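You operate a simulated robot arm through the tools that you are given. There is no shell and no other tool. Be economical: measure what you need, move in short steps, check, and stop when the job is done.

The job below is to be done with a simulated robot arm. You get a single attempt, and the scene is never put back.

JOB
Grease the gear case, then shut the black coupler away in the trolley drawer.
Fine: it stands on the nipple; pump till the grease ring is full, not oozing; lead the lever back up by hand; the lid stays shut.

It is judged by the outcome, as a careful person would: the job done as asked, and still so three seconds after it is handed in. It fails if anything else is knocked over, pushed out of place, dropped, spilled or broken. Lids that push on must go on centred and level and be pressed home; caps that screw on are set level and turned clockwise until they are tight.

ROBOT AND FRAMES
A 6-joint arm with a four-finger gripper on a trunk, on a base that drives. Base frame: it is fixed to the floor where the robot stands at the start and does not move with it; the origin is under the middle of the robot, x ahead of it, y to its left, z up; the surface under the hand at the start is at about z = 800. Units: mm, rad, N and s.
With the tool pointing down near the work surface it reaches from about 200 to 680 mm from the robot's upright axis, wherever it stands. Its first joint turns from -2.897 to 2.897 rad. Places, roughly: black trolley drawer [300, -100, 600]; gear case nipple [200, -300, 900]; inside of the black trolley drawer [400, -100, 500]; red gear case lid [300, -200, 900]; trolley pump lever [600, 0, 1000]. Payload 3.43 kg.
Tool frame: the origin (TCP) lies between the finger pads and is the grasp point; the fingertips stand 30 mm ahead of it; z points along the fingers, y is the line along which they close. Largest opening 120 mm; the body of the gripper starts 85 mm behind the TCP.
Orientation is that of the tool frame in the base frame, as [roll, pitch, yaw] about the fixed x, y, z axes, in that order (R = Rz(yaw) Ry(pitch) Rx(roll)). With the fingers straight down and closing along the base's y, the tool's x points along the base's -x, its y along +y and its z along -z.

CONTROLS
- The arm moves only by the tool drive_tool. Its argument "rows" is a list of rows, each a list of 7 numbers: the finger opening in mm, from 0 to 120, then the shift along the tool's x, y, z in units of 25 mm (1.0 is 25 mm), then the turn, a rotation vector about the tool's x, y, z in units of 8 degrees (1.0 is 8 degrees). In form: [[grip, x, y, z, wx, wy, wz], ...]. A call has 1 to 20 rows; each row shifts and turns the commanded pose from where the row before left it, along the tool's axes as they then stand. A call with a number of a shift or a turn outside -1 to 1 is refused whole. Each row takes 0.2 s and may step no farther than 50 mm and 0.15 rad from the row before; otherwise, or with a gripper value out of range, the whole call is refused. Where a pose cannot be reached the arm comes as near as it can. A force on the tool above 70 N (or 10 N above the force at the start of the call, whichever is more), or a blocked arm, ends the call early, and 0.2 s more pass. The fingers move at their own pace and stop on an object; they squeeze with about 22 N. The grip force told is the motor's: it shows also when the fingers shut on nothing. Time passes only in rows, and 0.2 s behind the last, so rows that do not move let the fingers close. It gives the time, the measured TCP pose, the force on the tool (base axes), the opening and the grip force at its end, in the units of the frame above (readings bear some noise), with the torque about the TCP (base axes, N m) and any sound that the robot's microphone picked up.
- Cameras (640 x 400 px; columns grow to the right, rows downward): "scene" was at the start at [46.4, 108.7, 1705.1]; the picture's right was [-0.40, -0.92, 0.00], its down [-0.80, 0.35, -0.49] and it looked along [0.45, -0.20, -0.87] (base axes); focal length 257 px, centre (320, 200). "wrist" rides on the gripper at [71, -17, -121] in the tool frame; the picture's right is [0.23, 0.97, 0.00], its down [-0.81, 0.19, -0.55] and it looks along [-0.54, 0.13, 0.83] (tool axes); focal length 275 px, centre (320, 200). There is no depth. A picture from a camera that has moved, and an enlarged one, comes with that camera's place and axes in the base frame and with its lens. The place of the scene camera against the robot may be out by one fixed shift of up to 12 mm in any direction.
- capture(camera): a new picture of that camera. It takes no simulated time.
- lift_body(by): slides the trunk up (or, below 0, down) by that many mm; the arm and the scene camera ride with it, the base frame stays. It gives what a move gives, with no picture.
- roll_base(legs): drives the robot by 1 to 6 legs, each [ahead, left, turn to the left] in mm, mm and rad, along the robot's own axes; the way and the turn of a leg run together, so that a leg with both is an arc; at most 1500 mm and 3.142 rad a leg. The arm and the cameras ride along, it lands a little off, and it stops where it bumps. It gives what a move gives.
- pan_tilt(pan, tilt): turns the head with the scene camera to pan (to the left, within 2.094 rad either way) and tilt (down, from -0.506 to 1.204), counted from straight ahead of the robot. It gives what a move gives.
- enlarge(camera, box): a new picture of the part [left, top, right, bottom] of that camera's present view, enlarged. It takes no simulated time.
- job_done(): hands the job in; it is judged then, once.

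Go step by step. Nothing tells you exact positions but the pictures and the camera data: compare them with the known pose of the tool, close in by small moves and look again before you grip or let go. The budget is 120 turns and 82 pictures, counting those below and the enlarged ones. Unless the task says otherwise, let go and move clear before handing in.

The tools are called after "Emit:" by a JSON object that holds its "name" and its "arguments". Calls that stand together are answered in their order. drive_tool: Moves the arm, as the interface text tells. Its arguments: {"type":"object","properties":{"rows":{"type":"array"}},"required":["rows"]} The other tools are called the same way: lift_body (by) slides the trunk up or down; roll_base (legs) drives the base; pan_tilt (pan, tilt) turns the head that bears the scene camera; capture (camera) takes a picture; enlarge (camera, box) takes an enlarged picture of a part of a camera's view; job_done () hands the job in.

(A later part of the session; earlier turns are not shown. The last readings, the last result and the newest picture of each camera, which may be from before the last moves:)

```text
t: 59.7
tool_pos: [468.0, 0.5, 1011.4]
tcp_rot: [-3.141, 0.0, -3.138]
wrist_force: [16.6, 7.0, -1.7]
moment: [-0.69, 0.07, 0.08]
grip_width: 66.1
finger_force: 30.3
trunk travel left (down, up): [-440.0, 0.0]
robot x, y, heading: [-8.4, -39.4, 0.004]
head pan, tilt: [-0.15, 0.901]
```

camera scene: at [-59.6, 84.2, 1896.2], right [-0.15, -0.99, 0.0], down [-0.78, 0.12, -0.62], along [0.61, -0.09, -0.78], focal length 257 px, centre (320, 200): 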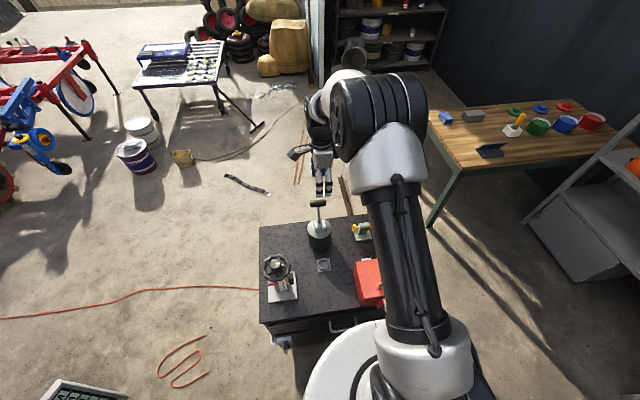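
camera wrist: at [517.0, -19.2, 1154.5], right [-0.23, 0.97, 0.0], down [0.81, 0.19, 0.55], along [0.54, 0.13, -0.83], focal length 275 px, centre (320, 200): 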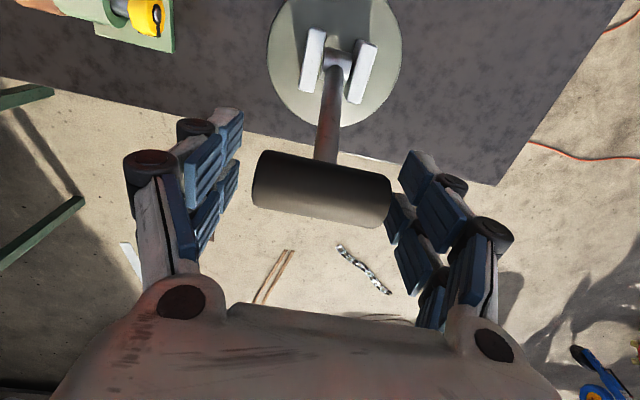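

Emit:
{"name": "drive_tool", "arguments": {"rows": [[50, 0.436, 0, 0.364, 0, 0, 0], [50, 0.392, 0, 0.404, 0, 0, 0], [50, 0, 0, 0, 0, 0, 0]]}}

Emit:
{"name": "capture", "arguments": {"camera": "scene"}}

Emit:
{"name": "capture", "arguments": {"camera": "wrist"}}

```text
t: 60.5
tool_pos: [443.0, -3.3, 992.7]
tcp_rot: [-3.141, -0.004, -3.141]
wrist_force: [0.1, 1.0, -0.8]
moment: [0.02, -0.04, 0.02]
grip_width: 54.9
finger_force: 0.0
trunk travel left (down, up): [-440.0, 0.0]
robot x, y, heading: [-11.8, -37.8, 0.004]
head pan, tilt: [-0.15, 0.901]
```

```text
50 pictures are left
camera scene: at [49.1, 84.5, 1931.0], right [-0.15, -0.99, 0.0], down [-0.78, 0.11, -0.62], along [0.61, -0.09, -0.78], focal length 257 px, centre (320, 200)
```

scene: 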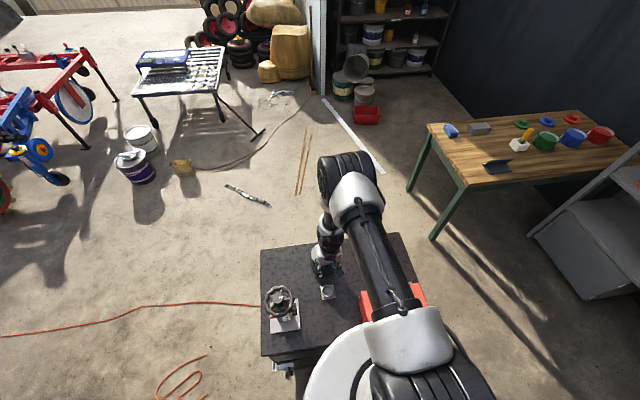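

```text
49 pictures are left
camera wrist: at [372.3, -19.9, 1113.3], right [-0.23, 0.97, 0.0], down [0.81, 0.19, 0.55], along [0.53, 0.13, -0.84], focal length 275 px, centre (320, 200)
```

wrist: 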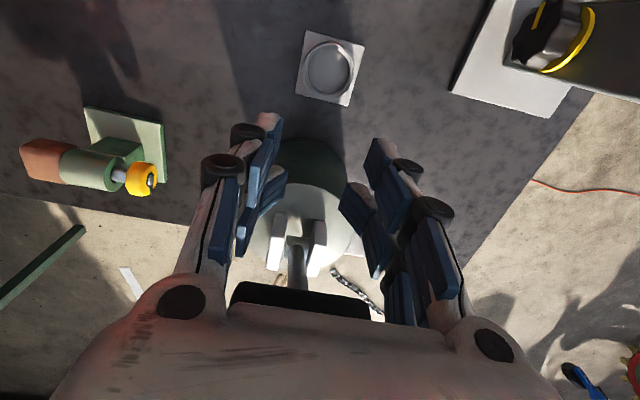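

The pads slipped off the bar near the end. I'll open and see where the lever stays.

Emit:
{"name": "drive_tool", "arguments": {"rows": [[100, 0, 0, 0, 0, 0, 0], [100, 0, 0, 0, 0, 0, 0]]}}

Emit:
{"name": "capture", "arguments": {"camera": "wrist"}}

```text
t: 61.1
tool_pos: [446.5, -2.6, 993.1]
tcp_rot: [3.141, 0.0, -3.14]
wrist_force: [-0.5, 0.0, 0.9]
moment: [-0.05, 0.03, 0.0]
grip_width: 96.7
finger_force: 0.1
trunk travel left (down, up): [-440.0, 0.0]
robot x, y, heading: [-10.9, -37.9, 0.002]
head pan, tilt: [-0.15, 0.901]
```

```text
48 pictures are left
camera wrist: at [374.4, -19.4, 1113.9], right [-0.23, 0.97, 0.0], down [0.81, 0.19, 0.55], along [0.54, 0.13, -0.83], focal length 275 px, centre (320, 200)
```

wrist: 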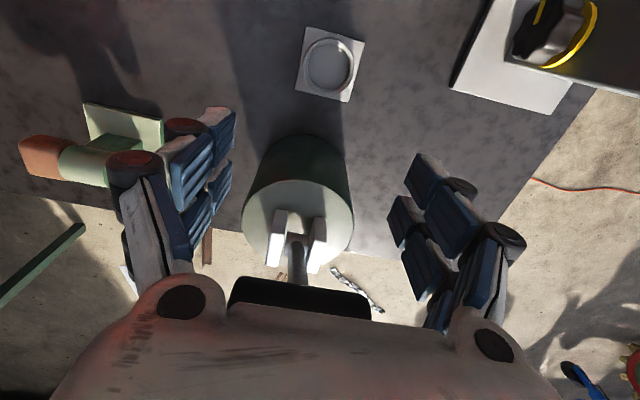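

The lever stays put at about −31°. My radius was too large (pivot is nearer [549, 920], R≈121), which dragged the pads off. I'll re-grip there and continue with the corrected arc, slower.

Emit:
{"name": "drive_tool", "arguments": {"rows": [[100, -0.55, 0, -0.4, 0, 0, 0], [100, -0.55, 0, -0.4, 0, 0, 0], [100, -0.55, 0, -0.44, 0, 0, 0], [90, 0, 0, 0, 0, 0, 0]]}}

Emit:
{"name": "capture", "arguments": {"camera": "wrist"}}

```text
t: 62.1
tool_pos: [487.2, -1.5, 1024.9]
tcp_rot: [-3.141, 0.001, -3.14]
wrist_force: [1.2, 0.3, -0.6]
moment: [0.04, 0.01, 0.02]
grip_width: 90.2
finger_force: 0.2
trunk travel left (down, up): [-440.0, 0.0]
robot x, y, heading: [-14.1, -38.8, 0.0]
head pan, tilt: [-0.15, 0.901]
```

```text
47 pictures are left
camera wrist: at [416.0, -19.7, 1144.9], right [-0.23, 0.97, 0.0], down [0.81, 0.19, 0.55], along [0.54, 0.13, -0.83], focal length 275 px, centre (320, 200)
```

wrist: 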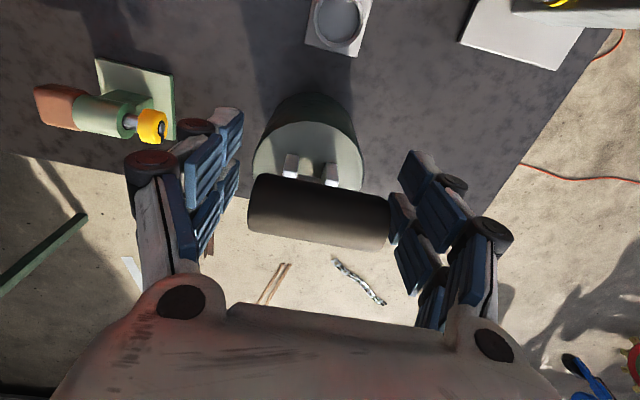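

Emit:
{"name": "drive_tool", "arguments": {"rows": [[90, -0.46, 0.02, -0.2, 0, 0, 0], [55, 0, 0, 0, 0, 0, 0], [45, 0, 0, 0, 0, 0, 0], [45, 0, 0, 0, 0, 0, 0], [45, 0, 0, 0, 0, 0, 0]]}}

```text
t: 63.3
tool_pos: [498.3, 0.5, 1030.6]
tcp_rot: [3.14, 0.002, -3.14]
wrist_force: [-1.4, 6.6, 5.8]
moment: [0.36, 0.24, 0.05]
grip_width: 66.7
finger_force: 44.7
trunk travel left (down, up): [-440.0, 0.0]
robot x, y, heading: [-10.3, -43.0, 0.005]
head pan, tilt: [-0.15, 0.901]
```

Emit:
{"name": "drive_tool", "arguments": {"rows": [[45, 0.332, 0, 0.168, 0, 0, 0], [45, 0.288, 0, 0.172, 0, 0, 0], [45, 0.276, 0, 0.196, 0, 0, 0], [45, 0.264, 0, 0.212, 0, 0, 0], [45, 0.248, 0, 0.228, 0, 0, 0]]}}

```text
t: 64.5
tool_pos: [479.6, -0.6, 1009.3]
tcp_rot: [3.138, 0.031, 3.141]
wrist_force: [37.2, 1.1, 31.4]
moment: [-0.05, -0.02, -0.1]
grip_width: 66.3
finger_force: 44.8
trunk travel left (down, up): [-440.0, 0.0]
robot x, y, heading: [-10.5, -35.6, 0.002]
head pan, tilt: [-0.15, 0.901]
```

The lever seems to have met its lower stop around −38° (about 48 N). Now I lead it back up the same way.

Emit:
{"name": "drive_tool", "arguments": {"rows": [[45, -0.248, 0, -0.228, 0, 0, 0], [45, -0.264, 0, -0.212, 0, 0, 0], [45, -0.276, 0, -0.196, 0, 0, 0], [45, -0.288, 0, -0.172, 0, 0, 0], [45, -0.332, 0, -0.168, 0, 0, 0]]}}

Emit:
{"name": "capture", "arguments": {"camera": "wrist"}}

```text
t: 65.3
tool_pos: [480.6, -0.2, 1010.9]
tcp_rot: [3.141, -0.011, -3.141]
wrist_force: [21.4, 3.0, -51.6]
moment: [0.27, 1.17, -0.14]
grip_width: 65.9
finger_force: 44.8
trunk travel left (down, up): [-440.0, 0.0]
robot x, y, heading: [-10.2, -37.0, 0.005]
head pan, tilt: [-0.15, 0.901]
stopped in row 4: the force on the tool passed its limit at 75 N (the readings are from after the stop); the commanded pose is now the measured one
```

```text
46 pictures are left
camera wrist: at [410.6, -17.8, 1131.9], right [-0.23, 0.97, 0.0], down [0.82, 0.19, 0.54], along [0.53, 0.13, -0.84], focal length 275 px, centre (320, 200)
```

wrist: 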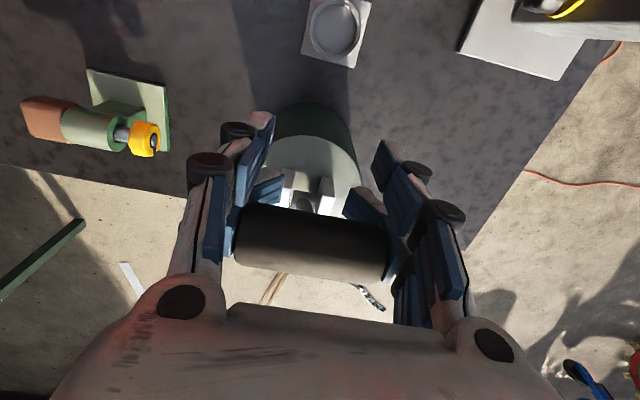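

The bar itself stayed at about −25° (its bottom stop); the pads had slid along it. I'll open, recentre on the bar, re-grip and lead it up.

Emit:
{"name": "drive_tool", "arguments": {"rows": [[85, 0, 0, 0, 0, 0, 0], [85, 0, 0, 0, 0, 0, 0], [85, -0.35, 0, -0.38, 0, 0, 0], [85, -0.35, 0, -0.38, 0, 0, 0], [85, 0, 0, 0, 0, 0, 0]]}}

Emit:
{"name": "capture", "arguments": {"camera": "wrist"}}

```text
t: 66.5
tool_pos: [492.8, -0.1, 1034.1]
tcp_rot: [-3.141, -0.011, -3.141]
wrist_force: [0.1, -0.2, 0.1]
moment: [-0.01, -0.05, 0.0]
grip_width: 84.9
finger_force: 0.1
trunk travel left (down, up): [-440.0, 0.0]
robot x, y, heading: [-9.2, -41.4, -0.001]
head pan, tilt: [-0.15, 0.901]
```

```text
45 pictures are left
camera wrist: at [423.3, -18.2, 1155.7], right [-0.23, 0.97, 0.0], down [0.82, 0.19, 0.54], along [0.53, 0.13, -0.84], focal length 275 px, centre (320, 200)
```

wrist: 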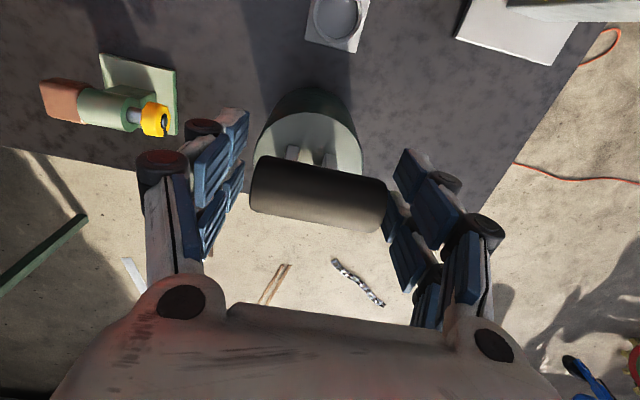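

Emit:
{"name": "drive_tool", "arguments": {"rows": [[85, -0.2, 0, 0.12, 0, 0, 0], [50, 0, 0, 0, 0, 0, 0], [45, 0, 0, 0, 0, 0, 0], [45, 0, 0, 0, 0, 0, 0], [45, -0.44, 0, -0.176, 0, 0, 0], [45, -0.488, 0, -0.14, 0, 0, 0], [45, -0.5, 0, -0.088, 0, 0, 0], [45, 0, 0, 0, 0, 0, 0]]}}

```text
t: 68.3
tool_pos: [529.6, 0.8, 1041.6]
tcp_rot: [-3.14, -0.015, -3.141]
wrist_force: [-16.5, 6.2, -4.2]
moment: [0.13, 1.64, -0.09]
grip_width: 66.8
finger_force: 44.9
trunk travel left (down, up): [-440.0, 0.0]
robot x, y, heading: [-9.4, -43.3, 0.003]
head pan, tilt: [-0.15, 0.901]
```

Emit:
{"name": "drive_tool", "arguments": {"rows": [[45, -0.504, 0, -0.036, 0, 0, 0], [45, -0.504, 0, 0.02, 0, 0, 0], [45, -0.504, 0, 0.068, 0, 0, 0], [45, -0.492, 0, 0.124, 0, 0, 0], [45, -0.3, 0, 0.09, 0, 0, 0], [45, 0, 0, 0, 0, 0, 0]]}}

Emit:
{"name": "capture", "arguments": {"camera": "wrist"}}

```text
t: 69.7
tool_pos: [583.6, -1.5, 1031.8]
tcp_rot: [-3.14, -0.024, -3.139]
wrist_force: [-29.7, 7.1, -8.9]
moment: [0.39, 0.67, 0.05]
grip_width: 66.8
finger_force: 44.9
trunk travel left (down, up): [-440.0, 0.0]
robot x, y, heading: [-5.7, -41.8, 0.0]
head pan, tilt: [-0.15, 0.901]
```

```text
44 pictures are left
camera wrist: at [514.8, -17.7, 1154.4], right [-0.23, 0.97, 0.0], down [0.82, 0.19, 0.53], along [0.52, 0.13, -0.85], focal length 275 px, centre (320, 200)
```

wrist: 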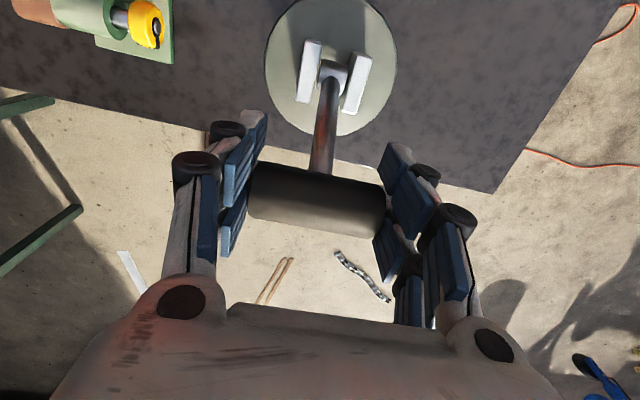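

Lever is back at its upper stop: one full stroke done. I'll release, lift, and swing the arm aside to inspect the grease ring.

Emit:
{"name": "drive_tool", "arguments": {"rows": [[90, 0, 0, 0, 0, 0, 0], [95, -0.15, 0, 0, 0, 0.17, 0], [95, 0, 0, -1, 0, 0, 0], [95, 0, 0, -1, 0, 0, 0], [95, 0, 0, -1, 0, 0, 0], [95, 0, 1, -1, 0, 0, 0], [95, 0.5, 1, 0, 0, 0, 0], [95, 0.5, 1, 0, 0, 0, 0], [95, 0.5, 1, 0, 0, 0, 0], [95, 0.5, 1, 0, 0, 0, 0], [95, 0.5, 1, 0, 0, 0, 0], [95, 0.5, 1, 0, 0, 0, 0], [95, 0.5, 1, 0, 0, 0, 0], [95, 0.5, 1, 0, 0, 0, 0], [95, 0.5, 1, 0, 0, 0, 0], [95, 0, 1, 0, 0, 0, 0], [95, 0, 1, 0, 0, 0, 0]]}}

Emit:
{"name": "pan_tilt", "arguments": {"pan": -0.8, "tilt": 1.1}}

Emit:
{"name": "capture", "arguments": {"camera": "scene"}}

```text
t: 73.3
tool_pos: [485.9, 301.4, 1137.3]
tcp_rot: [-3.139, -0.035, 3.14]
wrist_force: [-0.5, 1.3, 0.4]
moment: [-0.03, -0.01, 0.0]
grip_width: 95.0
finger_force: 0.0
trunk travel left (down, up): [-440.0, 0.0]
robot x, y, heading: [-11.1, -37.9, 0.005]
head pan, tilt: [-0.15, 0.901]
```

```text
t: 74.3
tool_pos: [486.1, 300.2, 1138.0]
tcp_rot: [-3.141, -0.034, -3.139]
wrist_force: [-0.1, 0.0, -1.0]
moment: [-0.03, 0.02, 0.0]
grip_width: 94.8
finger_force: 0.0
trunk travel left (down, up): [-440.0, 0.0]
robot x, y, heading: [-9.7, -38.5, 0.004]
head pan, tilt: [-0.799, 1.1]
```

```text
43 pictures are left
camera scene: at [19.1, 50.6, 1917.4], right [-0.71, -0.7, 0.0], down [-0.62, 0.64, -0.45], along [0.32, -0.32, -0.89], focal length 257 px, centre (320, 200)
```

scene: 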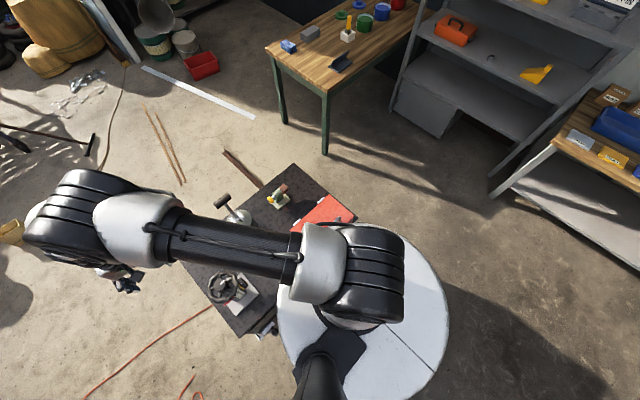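

The arm's shoulder hides the coupler from here. I'll back the base off 330 mm and look with the head camera as before.

Emit:
{"name": "roll_base", "arguments": {"legs": [[-330, 0, 0]]}}

Emit:
{"name": "pan_tilt", "arguments": {"pan": -0.5, "tilt": 1.0}}

Emit:
{"name": "capture", "arguments": {"camera": "scene"}}

```text
t: 76.5
tool_pos: [156.1, 298.0, 1137.1]
tcp_rot: [3.141, -0.032, -3.141]
wrist_force: [-0.9, 0.1, -0.4]
moment: [0.03, -0.02, 0.02]
grip_width: 95.1
finger_force: 0.1
trunk travel left (down, up): [-440.0, 0.0]
robot x, y, heading: [-339.6, -40.0, 0.001]
head pan, tilt: [-0.799, 1.1]
```

```text
t: 77.3
tool_pos: [157.0, 298.3, 1136.7]
tcp_rot: [3.141, -0.034, -3.14]
wrist_force: [0.3, 0.3, 0.7]
moment: [0.0, 0.0, -0.02]
grip_width: 95.0
finger_force: 0.0
trunk travel left (down, up): [-440.0, 0.0]
robot x, y, heading: [-338.8, -41.8, 0.004]
head pan, tilt: [-0.499, 1.0]
```

```text
42 pictures are left
camera scene: at [-292.9, 61.3, 1924.0], right [-0.48, -0.88, 0.0], down [-0.74, 0.4, -0.54], along [0.47, -0.26, -0.84], focal length 257 px, centre (320, 200)
```

scene: 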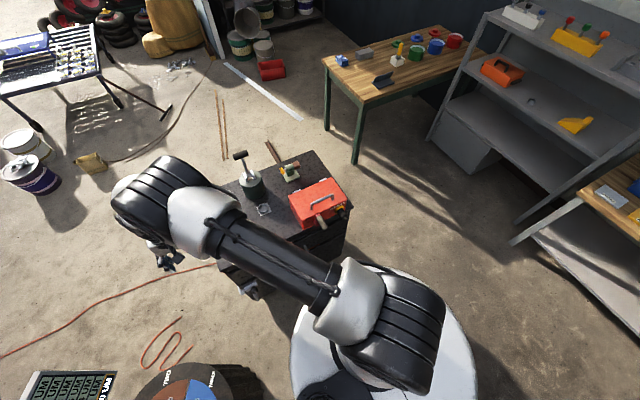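

Emit:
{"name": "enlarge", "arguments": {"camera": "scene", "box": [328, 196, 360, 226]}}

```text
13.33 times, centred on (344, 211) of scene
camera zoom: at [-292.9, 61.3, 1924.0], right [-0.48, -0.88, 0.0], down [-0.74, 0.4, -0.54], along [0.47, -0.26, -0.84], focal length 3427 px, centre (0, 53)
```

zoom: 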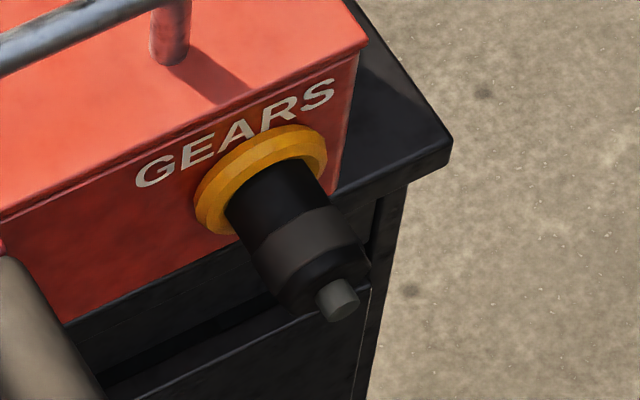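

The grease ring has grown a lot. I need a close look from the wrist camera to judge whether it's full.

Emit:
{"name": "drive_tool", "arguments": {"rows": [[95, 0, -1, 0, 0, -0.25, 0], [95, 0, -1, 0, 0, 0, 0], [95, 0, -1, 0, 0, 0, 0], [95, 0, -1, 0, 0, 0, 0], [95, 0, -1, 0, 0, 0, 0], [95, 0, -1, 0, 0, 0, 0], [95, 0, -1, 0, 0, 0, 0], [95, 0, -1, 0, 0, 0, 0], [95, 0, -1, 0, 0, 0, 0], [95, 0, -1, 0, 0, 0, 0], [95, 0.3, -1, 0, 0, 0, 0], [95, 0.3, -1, 0, 0, 0, 0], [95, 0.3, -1, 0.3, 0, 0, 0], [95, 0.3, -1, 0.3, 0, 0, 0], [95, 0.3, -1, 0.3, 0, 0, 0], [95, 0.3, -1, 0.3, 0, 0, 0], [95, 0.3, -1, 0.3, 0, 0, 0], [95, 0.3, -1, 0.3, 0, 0, 0], [95, 0.3, -1, 0.3, 0, 0, 0], [95, 0.3, -1, 0.3, 0, 0, 0]]}}

Emit:
{"name": "drive_tool", "arguments": {"rows": [[95, 0.5, -1, 0.5, 0, 0, 0], [95, 0.5, -1, 0.5, 0, 0, 0], [95, 0.5, -1, 0.5, 0, 0, 0], [95, 0.5, -1, 0.5, 0, 0, 0], [95, 0, 0, 0, 0, 0, 0]]}}

Emit:
{"name": "capture", "arguments": {"camera": "wrist"}}

```text
t: 81.5
tool_pos: [80.3, -202.3, 1076.8]
tcp_rot: [3.141, 0.003, -3.14]
wrist_force: [-0.8, -0.5, 0.2]
moment: [0.03, 0.02, 0.01]
grip_width: 95.0
finger_force: 0.2
trunk travel left (down, up): [-440.0, 0.0]
robot x, y, heading: [-337.3, -44.8, 0.005]
head pan, tilt: [-0.499, 1.0]
```

```text
t: 82.7
tool_pos: [32.1, -300.7, 1027.8]
tcp_rot: [-3.14, 0.002, -3.14]
wrist_force: [0.8, 0.4, 0.4]
moment: [-0.04, 0.03, 0.02]
grip_width: 95.1
finger_force: 0.0
trunk travel left (down, up): [-440.0, 0.0]
robot x, y, heading: [-337.4, -40.3, 0.005]
head pan, tilt: [-0.499, 1.0]
```

```text
40 pictures are left
camera wrist: at [-39.0, -319.1, 1148.1], right [-0.23, 0.97, 0.0], down [0.81, 0.19, 0.55], along [0.54, 0.13, -0.83], focal length 275 px, centre (320, 200)
```

wrist: 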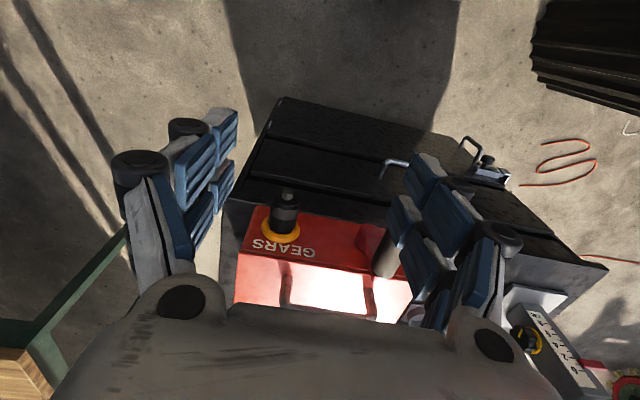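

Emit:
{"name": "enlarge", "arguments": {"camera": "wrist", "box": [250, 185, 315, 250]}}

```text
6.15 times, centred on (282, 218) of wrist
camera zoom: at [-39.0, -319.1, 1148.1], right [-0.23, 0.97, 0.0], down [0.81, 0.19, 0.55], along [0.54, 0.13, -0.83], focal length 1694 px, centre (551, 92)
```

zoom: 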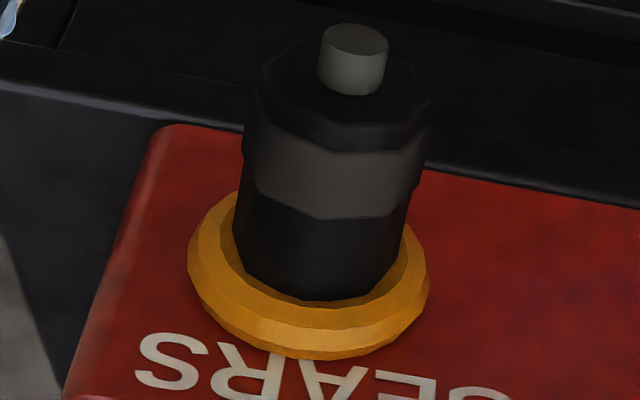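

The ring now encircles the coupler as a solid collar, with no drips seen from above. I'll check its underside from a low, distant view: back off and lower the trunk.

Emit:
{"name": "roll_base", "arguments": {"legs": [[-560, 0, 0]]}}

Emit:
{"name": "lift_body", "arguments": {"by": -420}}

Emit:
{"name": "pan_tilt", "arguments": {"pan": -0.4, "tilt": 0.5}}

Emit:
{"name": "capture", "arguments": {"camera": "scene"}}

```text
t: 85.9
tool_pos: [-528.6, -303.1, 1028.0]
tcp_rot: [3.141, 0.003, 3.14]
wrist_force: [0.1, 0.0, 0.1]
moment: [0.03, -0.04, -0.01]
grip_width: 95.4
finger_force: 0.1
trunk travel left (down, up): [-440.0, 0.0]
robot x, y, heading: [-898.3, -42.5, -0.0]
head pan, tilt: [-0.499, 1.0]
```

```text
refused: -420 is not a number from -400 to 400
```

```text
t: 86.8
tool_pos: [-528.7, -303.9, 1026.9]
tcp_rot: [-3.141, 0.0, -3.141]
wrist_force: [0.1, -0.4, 0.6]
moment: [-0.01, 0.0, -0.04]
grip_width: 95.0
finger_force: 0.0
trunk travel left (down, up): [-440.0, 0.0]
robot x, y, heading: [-899.9, -41.0, 0.003]
head pan, tilt: [-0.4, 0.499]
```

```text
38 pictures are left
camera scene: at [-830.2, 57.9, 1965.0], right [-0.39, -0.92, 0.0], down [-0.44, 0.19, -0.88], along [0.81, -0.34, -0.48], focal length 257 px, centre (320, 200)
```

scene: 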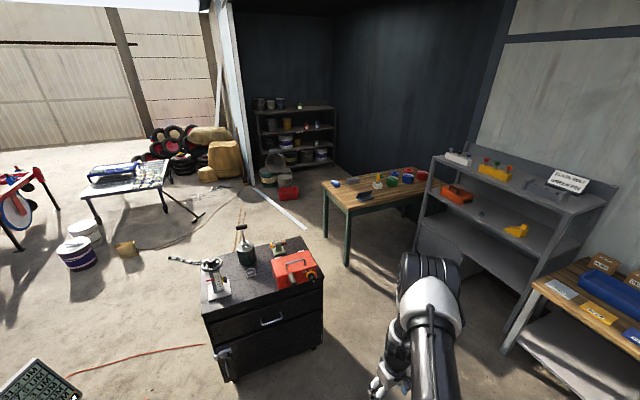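

Emit:
{"name": "lift_body", "arguments": {"by": -400}}

Emit:
{"name": "capture", "arguments": {"camera": "scene"}}

```text
t: 90.7
tool_pos: [-528.5, -305.3, 627.2]
tcp_rot: [3.141, 0.004, -3.141]
wrist_force: [0.3, 0.6, -0.3]
moment: [-0.01, -0.01, -0.02]
grip_width: 95.0
finger_force: 0.0
trunk travel left (down, up): [-40.0, 400.0]
robot x, y, heading: [-894.7, -34.9, 0.0]
head pan, tilt: [-0.4, 0.499]
```

```text
37 pictures are left
camera scene: at [-830.3, 58.0, 1565.2], right [-0.39, -0.92, 0.0], down [-0.44, 0.19, -0.88], along [0.81, -0.34, -0.48], focal length 257 px, centre (320, 200)
```

scene: 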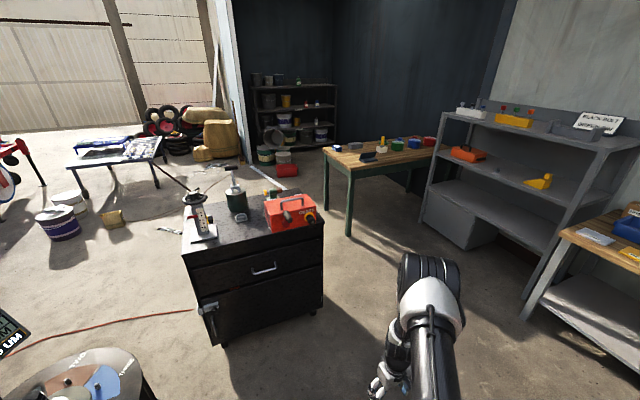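

Emit:
{"name": "enlarge", "arguments": {"camera": "scene", "box": [300, 205, 322, 227]}}

Emit:
{"name": "enlarge", "arguments": {"camera": "scene", "box": [180, 170, 330, 350]}}

```text
16.00 times, centred on (311, 216) of scene
camera zoom: at [-830.3, 58.0, 1565.2], right [-0.39, -0.92, 0.0], down [-0.44, 0.19, -0.88], along [0.81, -0.34, -0.48], focal length 4112 px, centre (464, -56)
```

zoom: 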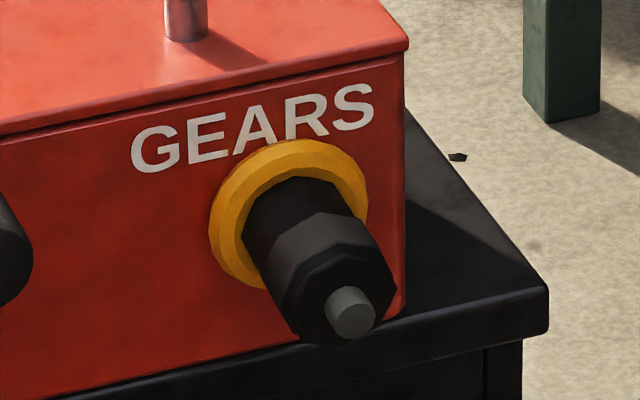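

```text
2.22 times, centred on (255, 260) of scene
camera zoom: at [-830.3, 58.0, 1565.2], right [-0.39, -0.92, 0.0], down [-0.44, 0.19, -0.88], along [0.81, -0.34, -0.48], focal length 571 px, centre (464, 67)
```

zoom: 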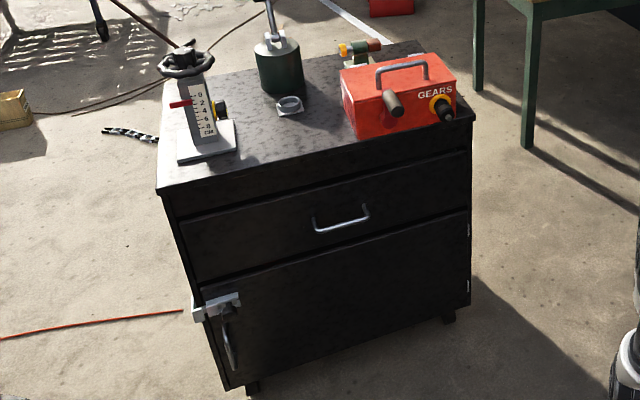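

No drips visible. To see the ring's underside, I'll tilt the hand forward 60° so the wrist camera looks level, raise it to the coupler's height, and drive closer.

Emit:
{"name": "lift_body", "arguments": {"by": 200}}

Emit:
{"name": "drive_tool", "arguments": {"rows": [[95, 0, 0, 0, 0, -0.94, 0], [95, 0, 0, 0, 0, -0.94, 0], [95, 0, 0, 0, 0, -0.94, 0], [95, 0, 0, 0, 0, -0.94, 0], [95, 0, 0, 0, 0, -0.94, 0], [95, 0, 0, 0, 0, -0.94, 0], [95, 0, 0, 0, 0, -0.94, 0], [95, 0, 0, 0, 0, -0.94, 0], [95, 0, 0, 0, 0, 0, 0]]}}

Emit:
{"name": "roll_base", "arguments": {"legs": [[480, 0, 0]]}}

Emit:
{"name": "capture", "arguments": {"camera": "wrist"}}

```text
t: 92.8
tool_pos: [-528.4, -304.4, 828.2]
tcp_rot: [3.141, 0.0, -3.141]
wrist_force: [0.4, 0.0, 0.3]
moment: [0.01, -0.03, 0.01]
grip_width: 95.2
finger_force: 0.1
trunk travel left (down, up): [-240.0, 200.0]
robot x, y, heading: [-902.9, -41.6, 0.003]
head pan, tilt: [-0.4, 0.499]
```

```text
t: 94.8
tool_pos: [-473.2, -344.9, 834.7]
tcp_rot: [3.006, 0.781, 3.058]
wrist_force: [-0.3, -0.6, 0.2]
moment: [-0.02, 0.02, 0.06]
grip_width: 95.1
finger_force: 0.1
out of reach, approached as far as the arm can: row 1, 2, 3, 4, 5, 6, 7, 8
trunk travel left (down, up): [-240.0, 200.0]
robot x, y, heading: [-903.2, -42.1, -0.0]
head pan, tilt: [-0.4, 0.499]
```

```text
t: 97.7
tool_pos: [12.2, -348.0, 833.9]
tcp_rot: [3.004, 0.78, 3.055]
wrist_force: [0.0, 0.4, 0.7]
moment: [0.01, -0.01, 0.04]
grip_width: 95.0
finger_force: 0.1
trunk travel left (down, up): [-240.0, 200.0]
robot x, y, heading: [-414.6, -40.5, -0.004]
head pan, tilt: [-0.4, 0.499]
```

```text
34 pictures are left
camera wrist: at [-124.7, -368.8, 867.5], right [-0.17, 0.98, -0.07], down [0.18, 0.1, 0.98], along [0.97, 0.16, -0.2], focal length 275 px, centre (320, 200)
```

wrist: 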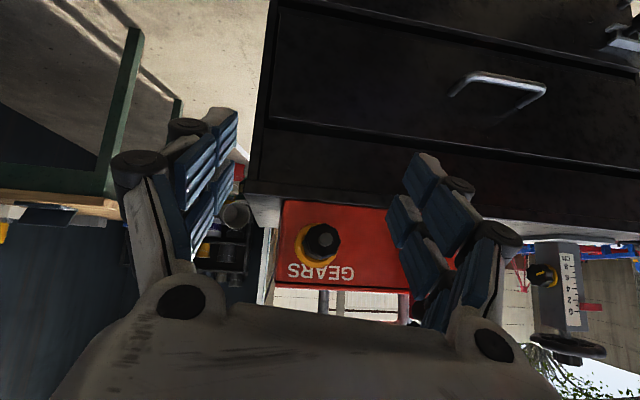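

Emit:
{"name": "enlarge", "arguments": {"camera": "wrist", "box": [285, 210, 350, 280]}}

```text
5.71 times, centred on (318, 245) of wrist
camera zoom: at [-124.7, -368.8, 867.5], right [-0.17, 0.98, -0.07], down [0.18, 0.1, 0.98], along [0.97, 0.16, -0.2], focal length 1573 px, centre (334, -57)
```

zoom: 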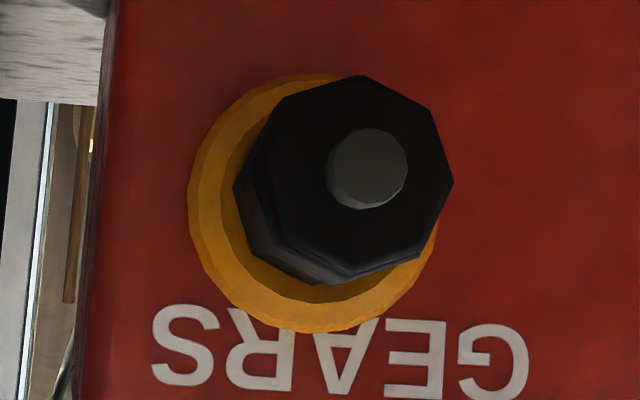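

The ring is closed all round and clean. To find out whether it has stopped growing, I'll make one careful partial stroke and compare from the identical viewpoint. First, level the hand, raise the trunk and return above the lever.

Emit:
{"name": "lift_body", "arguments": {"by": 200}}

Emit:
{"name": "drive_tool", "arguments": {"rows": [[95, 0, 0, 0, 0.98, 0, 0], [95, 0, 0, 0, 0, 0.8, 0], [95, 0, 0, 0, 0, 0.8, 0], [95, 0, 0, 0, 0, 0.8, 0], [95, 0, 0, 0, 0, 0.8, 0], [95, 0, 0, 0, 0, 0.8, 0], [95, 0, 0, 0, 0, 0.8, 0], [95, 0, 0, 0, 0, 0.79, 0], [95, 0, 0, 0, 0, 0, -0.62], [95, 0, 0, 0, 0, 0, 0]]}}

Emit:
{"name": "drive_tool", "arguments": {"rows": [[95, -0.3, 1, -0.29, 0, 0, 0], [95, -0.3, 1, -0.29, 0, 0, 0], [95, -0.3, 1, -0.29, 0, 0, 0], [95, -0.3, 1, -0.29, 0, 0, 0], [95, -0.3, 1, -0.29, 0, 0, 0], [95, -0.3, 1, -0.29, 0, 0, 0], [95, -0.3, 1, -0.29, 0, 0, 0], [95, -0.3, 1, -0.29, 0, 0, 0], [95, -0.3, 1, -0.29, 0, 0, 0], [95, -0.3, 1, -0.29, 0, 0, 0], [95, -0.3, 1, -0.29, 0, 0, 0], [95, -0.3, 1, -0.29, 0, 0, 0], [95, -0.3, 1, -0.29, 0, 0, 0], [95, -0.3, 0.9, -0.29, 0, 0, 0]]}}

```text
t: 99.9
tool_pos: [10.3, -346.7, 1032.8]
tcp_rot: [3.006, 0.779, 3.056]
wrist_force: [-0.3, -0.5, -0.3]
moment: [-0.02, 0.03, -0.04]
grip_width: 95.2
finger_force: 0.0
trunk travel left (down, up): [-440.0, 0.0]
robot x, y, heading: [-415.1, -43.9, -0.002]
head pan, tilt: [-0.4, 0.499]
```

```text
t: 102.1
tool_pos: [40.6, -376.4, 1034.8]
tcp_rot: [3.122, 0.082, -3.134]
wrist_force: [-0.8, -0.9, -1.0]
moment: [0.0, 0.01, 0.0]
grip_width: 95.0
finger_force: 0.0
out of reach, approached as far as the arm can: row 1, 7
trunk travel left (down, up): [-440.0, 0.0]
robot x, y, heading: [-413.1, -44.8, -0.003]
head pan, tilt: [-0.4, 0.499]
```

```text
t: 105.1
tool_pos: [134.8, -30.3, 1151.1]
tcp_rot: [3.123, 0.081, -3.135]
wrist_force: [-0.8, 0.5, -0.1]
moment: [-0.03, 0.03, 0.01]
grip_width: 95.1
finger_force: 0.0
trunk travel left (down, up): [-440.0, 0.0]
robot x, y, heading: [-415.9, -40.4, -0.003]
head pan, tilt: [-0.4, 0.499]
```

Emit:
{"name": "roll_base", "arguments": {"legs": [[407, 0, 0]]}}

Emit:
{"name": "drive_tool", "arguments": {"rows": [[95, -0.6, 0.58, 0, 0.13, 0.58, 0], [95, -0.6, 0.58, 0, 0, 0, 0], [95, -0.7, 0, 0, 0, 0, 0], [95, 0, 0, 0, 0, 0, 0]]}}

Emit:
{"name": "capture", "arguments": {"camera": "wrist"}}

```text
t: 107.6
tool_pos: [535.9, -33.7, 1151.3]
tcp_rot: [3.122, 0.08, -3.137]
wrist_force: [0.3, -0.3, -0.1]
moment: [-0.04, 0.0, -0.02]
grip_width: 94.9
finger_force: 0.0
trunk travel left (down, up): [-440.0, 0.0]
robot x, y, heading: [-15.7, -43.7, -0.002]
head pan, tilt: [-0.4, 0.499]
```

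```text
t: 108.6
tool_pos: [582.8, -2.9, 1152.8]
tcp_rot: [3.14, -0.003, -3.136]
wrist_force: [0.2, 0.7, -0.5]
moment: [0.01, 0.02, -0.03]
grip_width: 94.9
finger_force: 0.0
trunk travel left (down, up): [-440.0, 0.0]
robot x, y, heading: [-13.5, -46.3, -0.002]
head pan, tilt: [-0.4, 0.499]
```

```text
32 pictures are left
camera wrist: at [512.1, -20.7, 1273.6], right [-0.24, 0.97, 0.0], down [0.81, 0.2, 0.55], along [0.54, 0.13, -0.83], focal length 275 px, centre (320, 200)
```

wrist: 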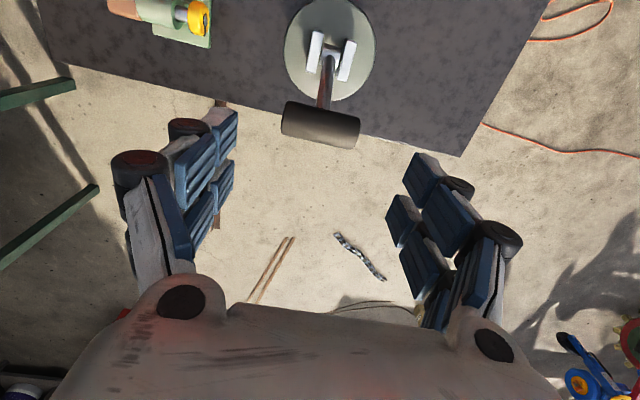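

Bar is where I left it. Descending, gripping the ends, and making a 45 % stroke down and back up.

Emit:
{"name": "drive_tool", "arguments": {"rows": [[95, -0.22, 0.06, 0.95, 0, 0, 0], [95, 0, 0, 0.95, 0, 0, 0], [95, 0, 0, 0.95, 0, 0, 0], [95, 0, 0, 0.95, 0, 0, 0], [95, 0, 0, 0.9, 0, 0, 0], [55, 0, 0, 0, 0, 0, 0], [45, 0, 0, 0, 0, 0, 0], [45, 0, 0, 0, 0, 0, 0], [45, 0, 0, 0, 0, 0, 0]]}}

Emit:
{"name": "drive_tool", "arguments": {"rows": [[45, 0.144, 0, -0.048, 0, 0, 0], [45, 0.492, 0, -0.124, 0, 0, 0], [45, 0.504, 0, -0.068, 0, 0, 0], [45, 0.504, 0, -0.02, 0, 0, 0], [45, 0, 0, 0, 0, 0, 0]]}}

Emit:
{"name": "drive_tool", "arguments": {"rows": [[45, -0.504, 0, 0.02, 0, 0, 0], [45, -0.504, 0, 0.068, 0, 0, 0], [45, -0.492, 0, 0.124, 0, 0, 0], [45, -0.3, 0, 0.09, 0, 0, 0], [45, 0, 0, 0, 0, 0, 0]]}}

```text
t: 110.6
tool_pos: [587.8, 0.7, 1036.4]
tcp_rot: [3.138, 0.001, -3.133]
wrist_force: [-0.3, 8.5, 5.1]
moment: [0.58, 0.14, 0.0]
grip_width: 67.2
finger_force: 41.6
trunk travel left (down, up): [-440.0, 0.0]
robot x, y, heading: [-14.3, -45.1, -0.004]
head pan, tilt: [-0.4, 0.499]
```

```text
t: 111.8
tool_pos: [550.8, -1.3, 1044.2]
tcp_rot: [3.141, 0.005, -3.134]
wrist_force: [12.5, 9.9, 16.5]
moment: [-0.06, -1.12, -0.27]
grip_width: 67.1
finger_force: 45.6
trunk travel left (down, up): [-440.0, 0.0]
robot x, y, heading: [-13.3, -45.2, -0.003]
head pan, tilt: [-0.4, 0.499]
```

```text
t: 113.0
tool_pos: [586.4, -0.8, 1030.7]
tcp_rot: [3.141, -0.013, -3.134]
wrist_force: [-20.7, 10.8, -11.4]
moment: [0.64, 1.6, -0.19]
grip_width: 66.8
finger_force: 44.8
trunk travel left (down, up): [-440.0, 0.0]
robot x, y, heading: [-13.1, -39.4, -0.0]
head pan, tilt: [-0.4, 0.499]
```

Lever is back up. Releasing and going to the identical viewpoint for comparison.

Emit:
{"name": "drive_tool", "arguments": {"rows": [[90, 0, 0, 0, 0, 0, 0], [95, -0.15, 0, 0, 0, -0.09, 0], [95, 0, 0, -1, 0, 0, 0], [95, 0, 0, -1, 0, 0, 0], [95, 0, 0, -1, 0, 0, 0], [95, 0, 1, -1, 0, 0, 0], [95, 0.4, 1, 0, 0, 0, 0], [95, 0.4, 1, 0, 0, 0, 0], [95, 0.4, 1, 0, 0, 0, 0], [95, 0.4, 1, 0, 0, 0, 0], [95, 0.4, 1, 0, 0, 0, 0], [95, 0.4, 1, 0, 0, 0, 0], [95, 0.4, 1, 0, 0, 0, 0], [95, 0.4, 1, 0, 0, 0, 0], [95, 0.4, 1, 0, 0, 0, 0], [95, 0.4, 1, 0, 0, 0, 0], [95, 0, 1, 0, 0, 0, 0]]}}

Emit:
{"name": "roll_base", "arguments": {"legs": [[-326, 0, 0]]}}

Emit:
{"name": "pan_tilt", "arguments": {"pan": -0.5, "tilt": 1.0}}

Emit:
{"name": "enlarge", "arguments": {"camera": "scene", "box": [328, 196, 360, 226]}}

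```text
t: 116.6
tool_pos: [491.8, 298.0, 1133.6]
tcp_rot: [3.141, 0.01, -3.134]
wrist_force: [0.5, 0.3, -0.3]
moment: [0.01, 0.04, -0.02]
grip_width: 94.8
finger_force: 0.1
trunk travel left (down, up): [-440.0, 0.0]
robot x, y, heading: [-15.0, -40.5, 0.0]
head pan, tilt: [-0.4, 0.499]
```

```text
t: 118.8
tool_pos: [164.9, 298.6, 1132.3]
tcp_rot: [3.141, 0.011, -3.136]
wrist_force: [0.2, 0.2, -0.3]
moment: [-0.05, 0.03, 0.03]
grip_width: 95.5
finger_force: 0.1
trunk travel left (down, up): [-440.0, 0.0]
robot x, y, heading: [-338.7, -41.3, -0.002]
head pan, tilt: [-0.4, 0.499]
```

```text
t: 119.7
tool_pos: [165.2, 298.3, 1134.1]
tcp_rot: [3.14, 0.012, -3.134]
wrist_force: [0.4, -0.2, 0.0]
moment: [0.02, 0.01, 0.0]
grip_width: 94.8
finger_force: 0.0
trunk travel left (down, up): [-440.0, 0.0]
robot x, y, heading: [-339.6, -42.3, -0.001]
head pan, tilt: [-0.499, 1.0]
```

```text
13.33 times, centred on (344, 211) of scene
camera zoom: at [-291.9, 59.9, 1924.1], right [-0.48, -0.88, 0.0], down [-0.74, 0.4, -0.54], along [0.47, -0.26, -0.84], focal length 3427 px, centre (0, 53)
```

zoom: 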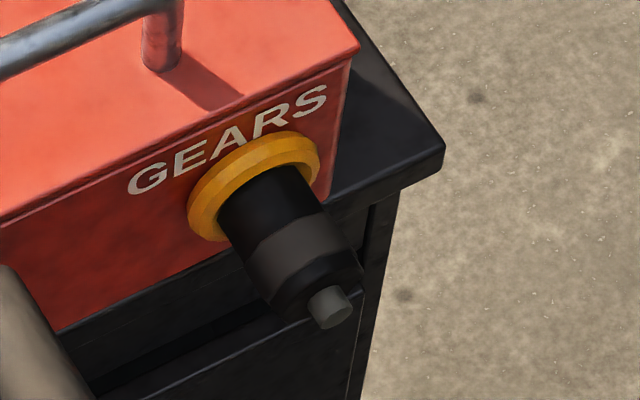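

No growth after the partial stroke: the ring is full-sized, closed all round and clean, so I stop pumping. Next the drawer: back off a little, centre the hand, and lower the trunk.

Emit:
{"name": "roll_base", "arguments": {"legs": [[-100, 0, 0]]}}

Emit:
{"name": "drive_tool", "arguments": {"rows": [[60, 0, -1, 0, 0, 0.09, 0], [40, 0, -1, 0, 0, 0, 0], [20, 0, -1, 0, 0, 0, 0], [0, 0, -1, 0, 0, 0, 0], [0, 0, -1, 0, 0, 0, 0], [0, 0, -1, 0, 0, 0, 0], [0, 0, -1, 0, 0, 0, 0], [0, 0, -1, 0, 0, 0, 0], [0, 0, -1, 0, 0, 0, 0], [0, 0, -1, 0, 0, 0, 0], [0, 0, -1, 0, 0, 0, 0], [0, 0, -1, 0, 0, 0, 0], [0, 0, -1, 0, 0, 0, 0], [0, 0, -1, 0, 0, 0, 0], [0, 0, -0.3, 0, 0, 0, 0]]}}

Emit:
{"name": "lift_body", "arguments": {"by": -400}}

Emit:
{"name": "pan_tilt", "arguments": {"pan": -0.1, "tilt": 0.8}}

Emit:
{"name": "capture", "arguments": {"camera": "scene"}}

Emit:
{"name": "capture", "arguments": {"camera": "wrist"}}

```text
t: 120.8
tool_pos: [65.9, 297.8, 1133.0]
tcp_rot: [3.14, 0.011, -3.138]
wrist_force: [-0.1, -0.6, 0.4]
moment: [0.03, 0.0, -0.04]
grip_width: 94.8
finger_force: 0.1
trunk travel left (down, up): [-440.0, 0.0]
robot x, y, heading: [-440.2, -45.3, -0.001]
head pan, tilt: [-0.499, 1.0]
```

```text
t: 124.0
tool_pos: [67.0, -59.4, 1133.3]
tcp_rot: [3.141, 0.001, -3.136]
wrist_force: [0.2, 0.8, -0.8]
moment: [-0.01, 0.0, -0.04]
grip_width: 0.1
finger_force: 22.5
trunk travel left (down, up): [-440.0, 0.0]
robot x, y, heading: [-442.8, -39.8, -0.003]
head pan, tilt: [-0.499, 1.0]
```

```text
t: 127.9
tool_pos: [67.9, -60.3, 733.2]
tcp_rot: [3.141, 0.002, -3.134]
wrist_force: [0.3, 0.5, -1.0]
moment: [0.03, 0.01, -0.01]
grip_width: 0.0
finger_force: 21.8
trunk travel left (down, up): [-40.0, 400.0]
robot x, y, heading: [-446.2, -42.7, -0.003]
head pan, tilt: [-0.499, 1.0]
```

```text
t: 128.8
tool_pos: [67.6, -60.1, 733.1]
tcp_rot: [-3.141, 0.0, -3.136]
wrist_force: [0.1, -0.5, 0.3]
moment: [0.05, -0.03, -0.03]
grip_width: 0.3
finger_force: 22.8
trunk travel left (down, up): [-40.0, 400.0]
robot x, y, heading: [-439.3, -39.4, -0.001]
head pan, tilt: [-0.099, 0.799]
```

```text
30 pictures are left
camera scene: at [-372.7, 85.2, 1539.1], right [-0.1, -0.99, 0.0], down [-0.71, 0.07, -0.7], along [0.69, -0.07, -0.72], focal length 257 px, centre (320, 200)
```

scene: 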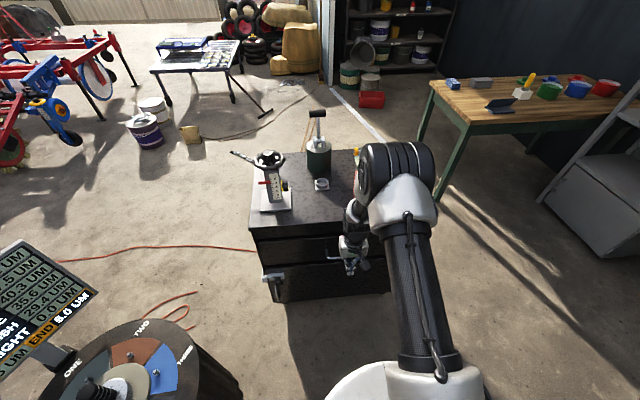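

```text
29 pictures are left
camera wrist: at [-3.4, -78.3, 853.2], right [-0.24, 0.97, 0.0], down [0.81, 0.2, 0.55], along [0.54, 0.13, -0.83], focal length 275 px, centre (320, 200)
```

wrist: 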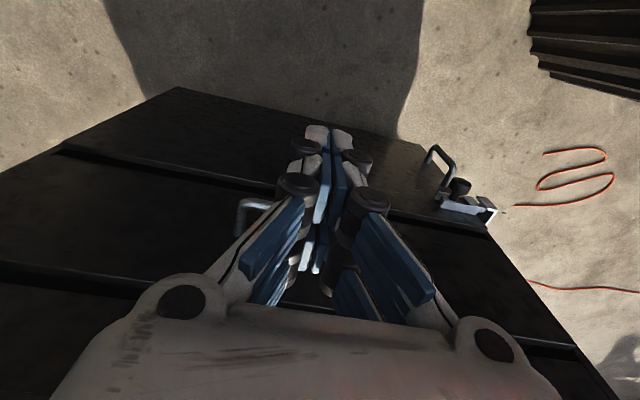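

Handle's left corner confirms the bar at about [182, -59, 607]. I'll tilt the closed fingers forward 25° to use them as a hook behind the bar.

Emit:
{"name": "drive_tool", "arguments": {"rows": [[0, 0, 0, 0, 0, -0.8, 0], [0, 0, 0, 0, 0, -0.8, 0], [0, 0, 0, 0, 0, -0.8, 0], [0, 0, 0, 0, 0, -0.8, 0], [0, 0, 0, 0, 0, 0, 0]]}}

```text
t: 129.9
tool_pos: [67.8, -64.0, 733.1]
tcp_rot: [3.14, 0.447, -3.136]
wrist_force: [-0.2, -0.1, 0.1]
moment: [0.04, -0.01, -0.02]
grip_width: 0.1
finger_force: 22.1
out of reach, approached as far as the arm can: row 2
trunk travel left (down, up): [-40.0, 400.0]
robot x, y, heading: [-441.0, -41.0, -0.004]
head pan, tilt: [-0.099, 0.799]
```

Emit:
{"name": "drive_tool", "arguments": {"rows": [[0, -0.68, 0.05, 0.95, 0, 0, 0], [0, -0.68, 0.05, 0.95, 0, 0, 0], [0, -0.68, 0.05, 0.95, 0, 0, 0], [0, -0.68, 0.05, 0.95, 0, 0, 0], [0, 0, 0, 0, 0, 0, 0]]}}

Emit:
{"name": "capture", "arguments": {"camera": "wrist"}}

Emit:
{"name": "enlarge", "arguments": {"camera": "scene", "box": [310, 200, 400, 290]}}

```text
t: 131.2
tool_pos: [169.2, -59.1, 674.0]
tcp_rot: [3.14, 0.445, -3.135]
wrist_force: [0.5, 0.5, 0.7]
moment: [0.01, 0.04, 0.02]
grip_width: 0.1
finger_force: 21.7
trunk travel left (down, up): [-40.0, 400.0]
robot x, y, heading: [-434.7, -43.3, -0.007]
head pan, tilt: [-0.099, 0.799]
```

```text
28 pictures are left
camera wrist: at [53.8, -77.2, 752.9], right [-0.21, 0.97, -0.1], down [0.49, 0.19, 0.85], along [0.84, 0.13, -0.52], focal length 275 px, centre (320, 200)
```

wrist: 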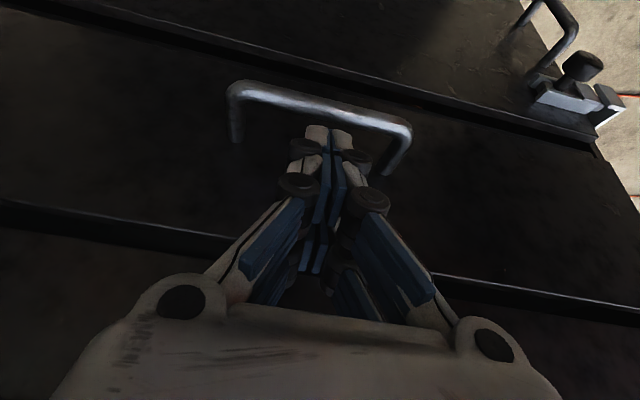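

```text
4.44 times, centred on (355, 245) of scene
camera zoom: at [-372.7, 85.2, 1539.2], right [-0.1, -0.99, 0.0], down [-0.71, 0.07, -0.7], along [0.69, -0.07, -0.72], focal length 1142 px, centre (164, 0)
```

zoom: 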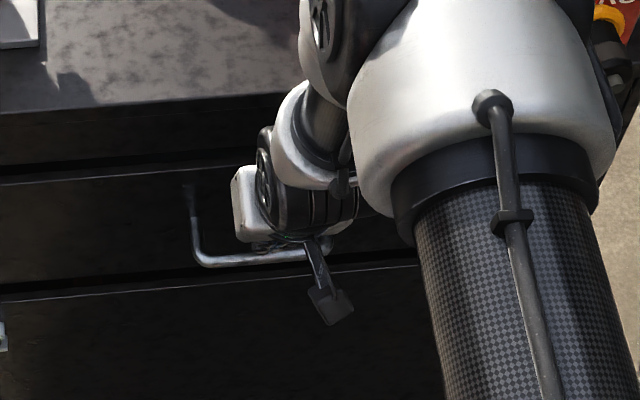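

Bar refined to [176, -64, 607], drawer front at x≈225. Sliding the fingertips down behind the bar.

Emit:
{"name": "drive_tool", "arguments": {"rows": [[0, 0.02, -0.06, 0.82, 0, 0, 0], [0, 0.02, -0.06, 0.82, 0, 0, 0], [0, 0.02, 0, 0.82, 0, 0, 0], [0, 0, 0, 0, 0, 0, 0]]}}

Emit:
{"name": "capture", "arguments": {"camera": "wrist"}}

```text
t: 131.8
tool_pos: [183.0, -60.4, 647.6]
tcp_rot: [-3.141, 0.446, -3.137]
wrist_force: [-35.2, 3.6, 54.5]
moment: [0.09, 1.63, -0.01]
grip_width: 6.3
finger_force: 33.3
trunk travel left (down, up): [-40.0, 400.0]
robot x, y, heading: [-440.5, -43.5, 0.0]
head pan, tilt: [-0.099, 0.799]
stopped in row 3: the force on the tool passed its limit at 90 N (the readings are from after the stop); the commanded pose is now the measured one
```

```text
26 pictures are left
camera wrist: at [66.5, -78.4, 725.2], right [-0.21, 0.97, -0.1], down [0.49, 0.19, 0.85], along [0.84, 0.13, -0.52], focal length 275 px, centre (320, 200)
```

wrist: 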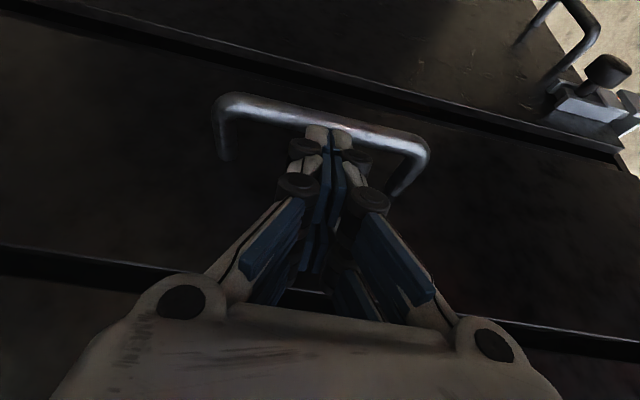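

The fingers are too wide this way. I'll back off and turn the hand 90° about its axis so I can properly grip the bar with one finger behind it.

Emit:
{"name": "drive_tool", "arguments": {"rows": [[0, 0, 0, -1, 0, 0, 0], [0, 0, 0, -1, 0, 0, 0], [0, 0, 0, -1, 0, 0, 0], [0, 0, 0, -1, 0, 0, 0], [36, 0, 0, 0, 0, 0, 0.9375], [36, 0, 0, 0, 0, 0, 0.9375], [36, 0, 0, 0, 0, 0, 0.9375], [36, 0, 0, 0, 0, 0, 0.9375], [36, 0, 0, 0, 0, 0, 0.9375], [36, 0, 0, 0, 0, 0, 0.9375], [36, 0, 0, 0, 0, 0, 0.9375], [36, 0, 0, 0, 0, 0, 0.9375], [36, 0, 0, 0, 0, 0, 0.9375], [36, 0, 0, 0, 0, 0, 0.9375], [36, 0, 0, 0, 0, 0, 0.9375], [36, 0, 0, 0, 0, 0, 0.9375]]}}

Emit:
{"name": "drive_tool", "arguments": {"rows": [[36, 0, 0, 0, -0.65, 0, 0], [36, 0, 0, 0, -0.65, 0, 0], [36, 0, 0, 0, 0, 0, 0]]}}

Emit:
{"name": "capture", "arguments": {"camera": "wrist"}}

```text
t: 135.2
tool_pos: [143.4, -61.9, 730.9]
tcp_rot: [2.699, -0.002, 1.573]
wrist_force: [-0.4, -0.5, 0.1]
moment: [-0.03, -0.02, 0.01]
grip_width: 36.1
finger_force: 0.2
trunk travel left (down, up): [-40.0, 400.0]
robot x, y, heading: [-436.4, -45.1, 0.0]
head pan, tilt: [-0.099, 0.799]
```

```text
t: 136.0
tool_pos: [143.6, -62.5, 731.8]
tcp_rot: [2.516, 0.0, 1.575]
wrist_force: [-0.1, 0.2, 0.2]
moment: [0.0, 0.0, 0.0]
grip_width: 36.0
finger_force: 0.0
trunk travel left (down, up): [-40.0, 400.0]
robot x, y, heading: [-440.2, -40.1, -0.008]
head pan, tilt: [-0.099, 0.799]
```

```text
25 pictures are left
camera wrist: at [59.8, 9.4, 819.5], right [0.79, 0.23, 0.57], down [-0.16, -0.81, 0.56], along [0.59, -0.53, -0.6], focal length 275 px, centre (320, 200)
```

wrist: 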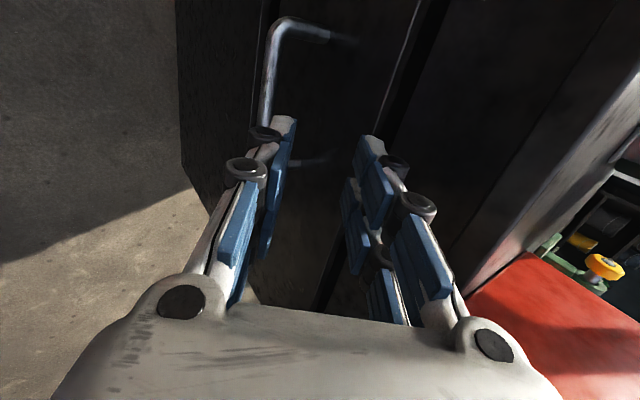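

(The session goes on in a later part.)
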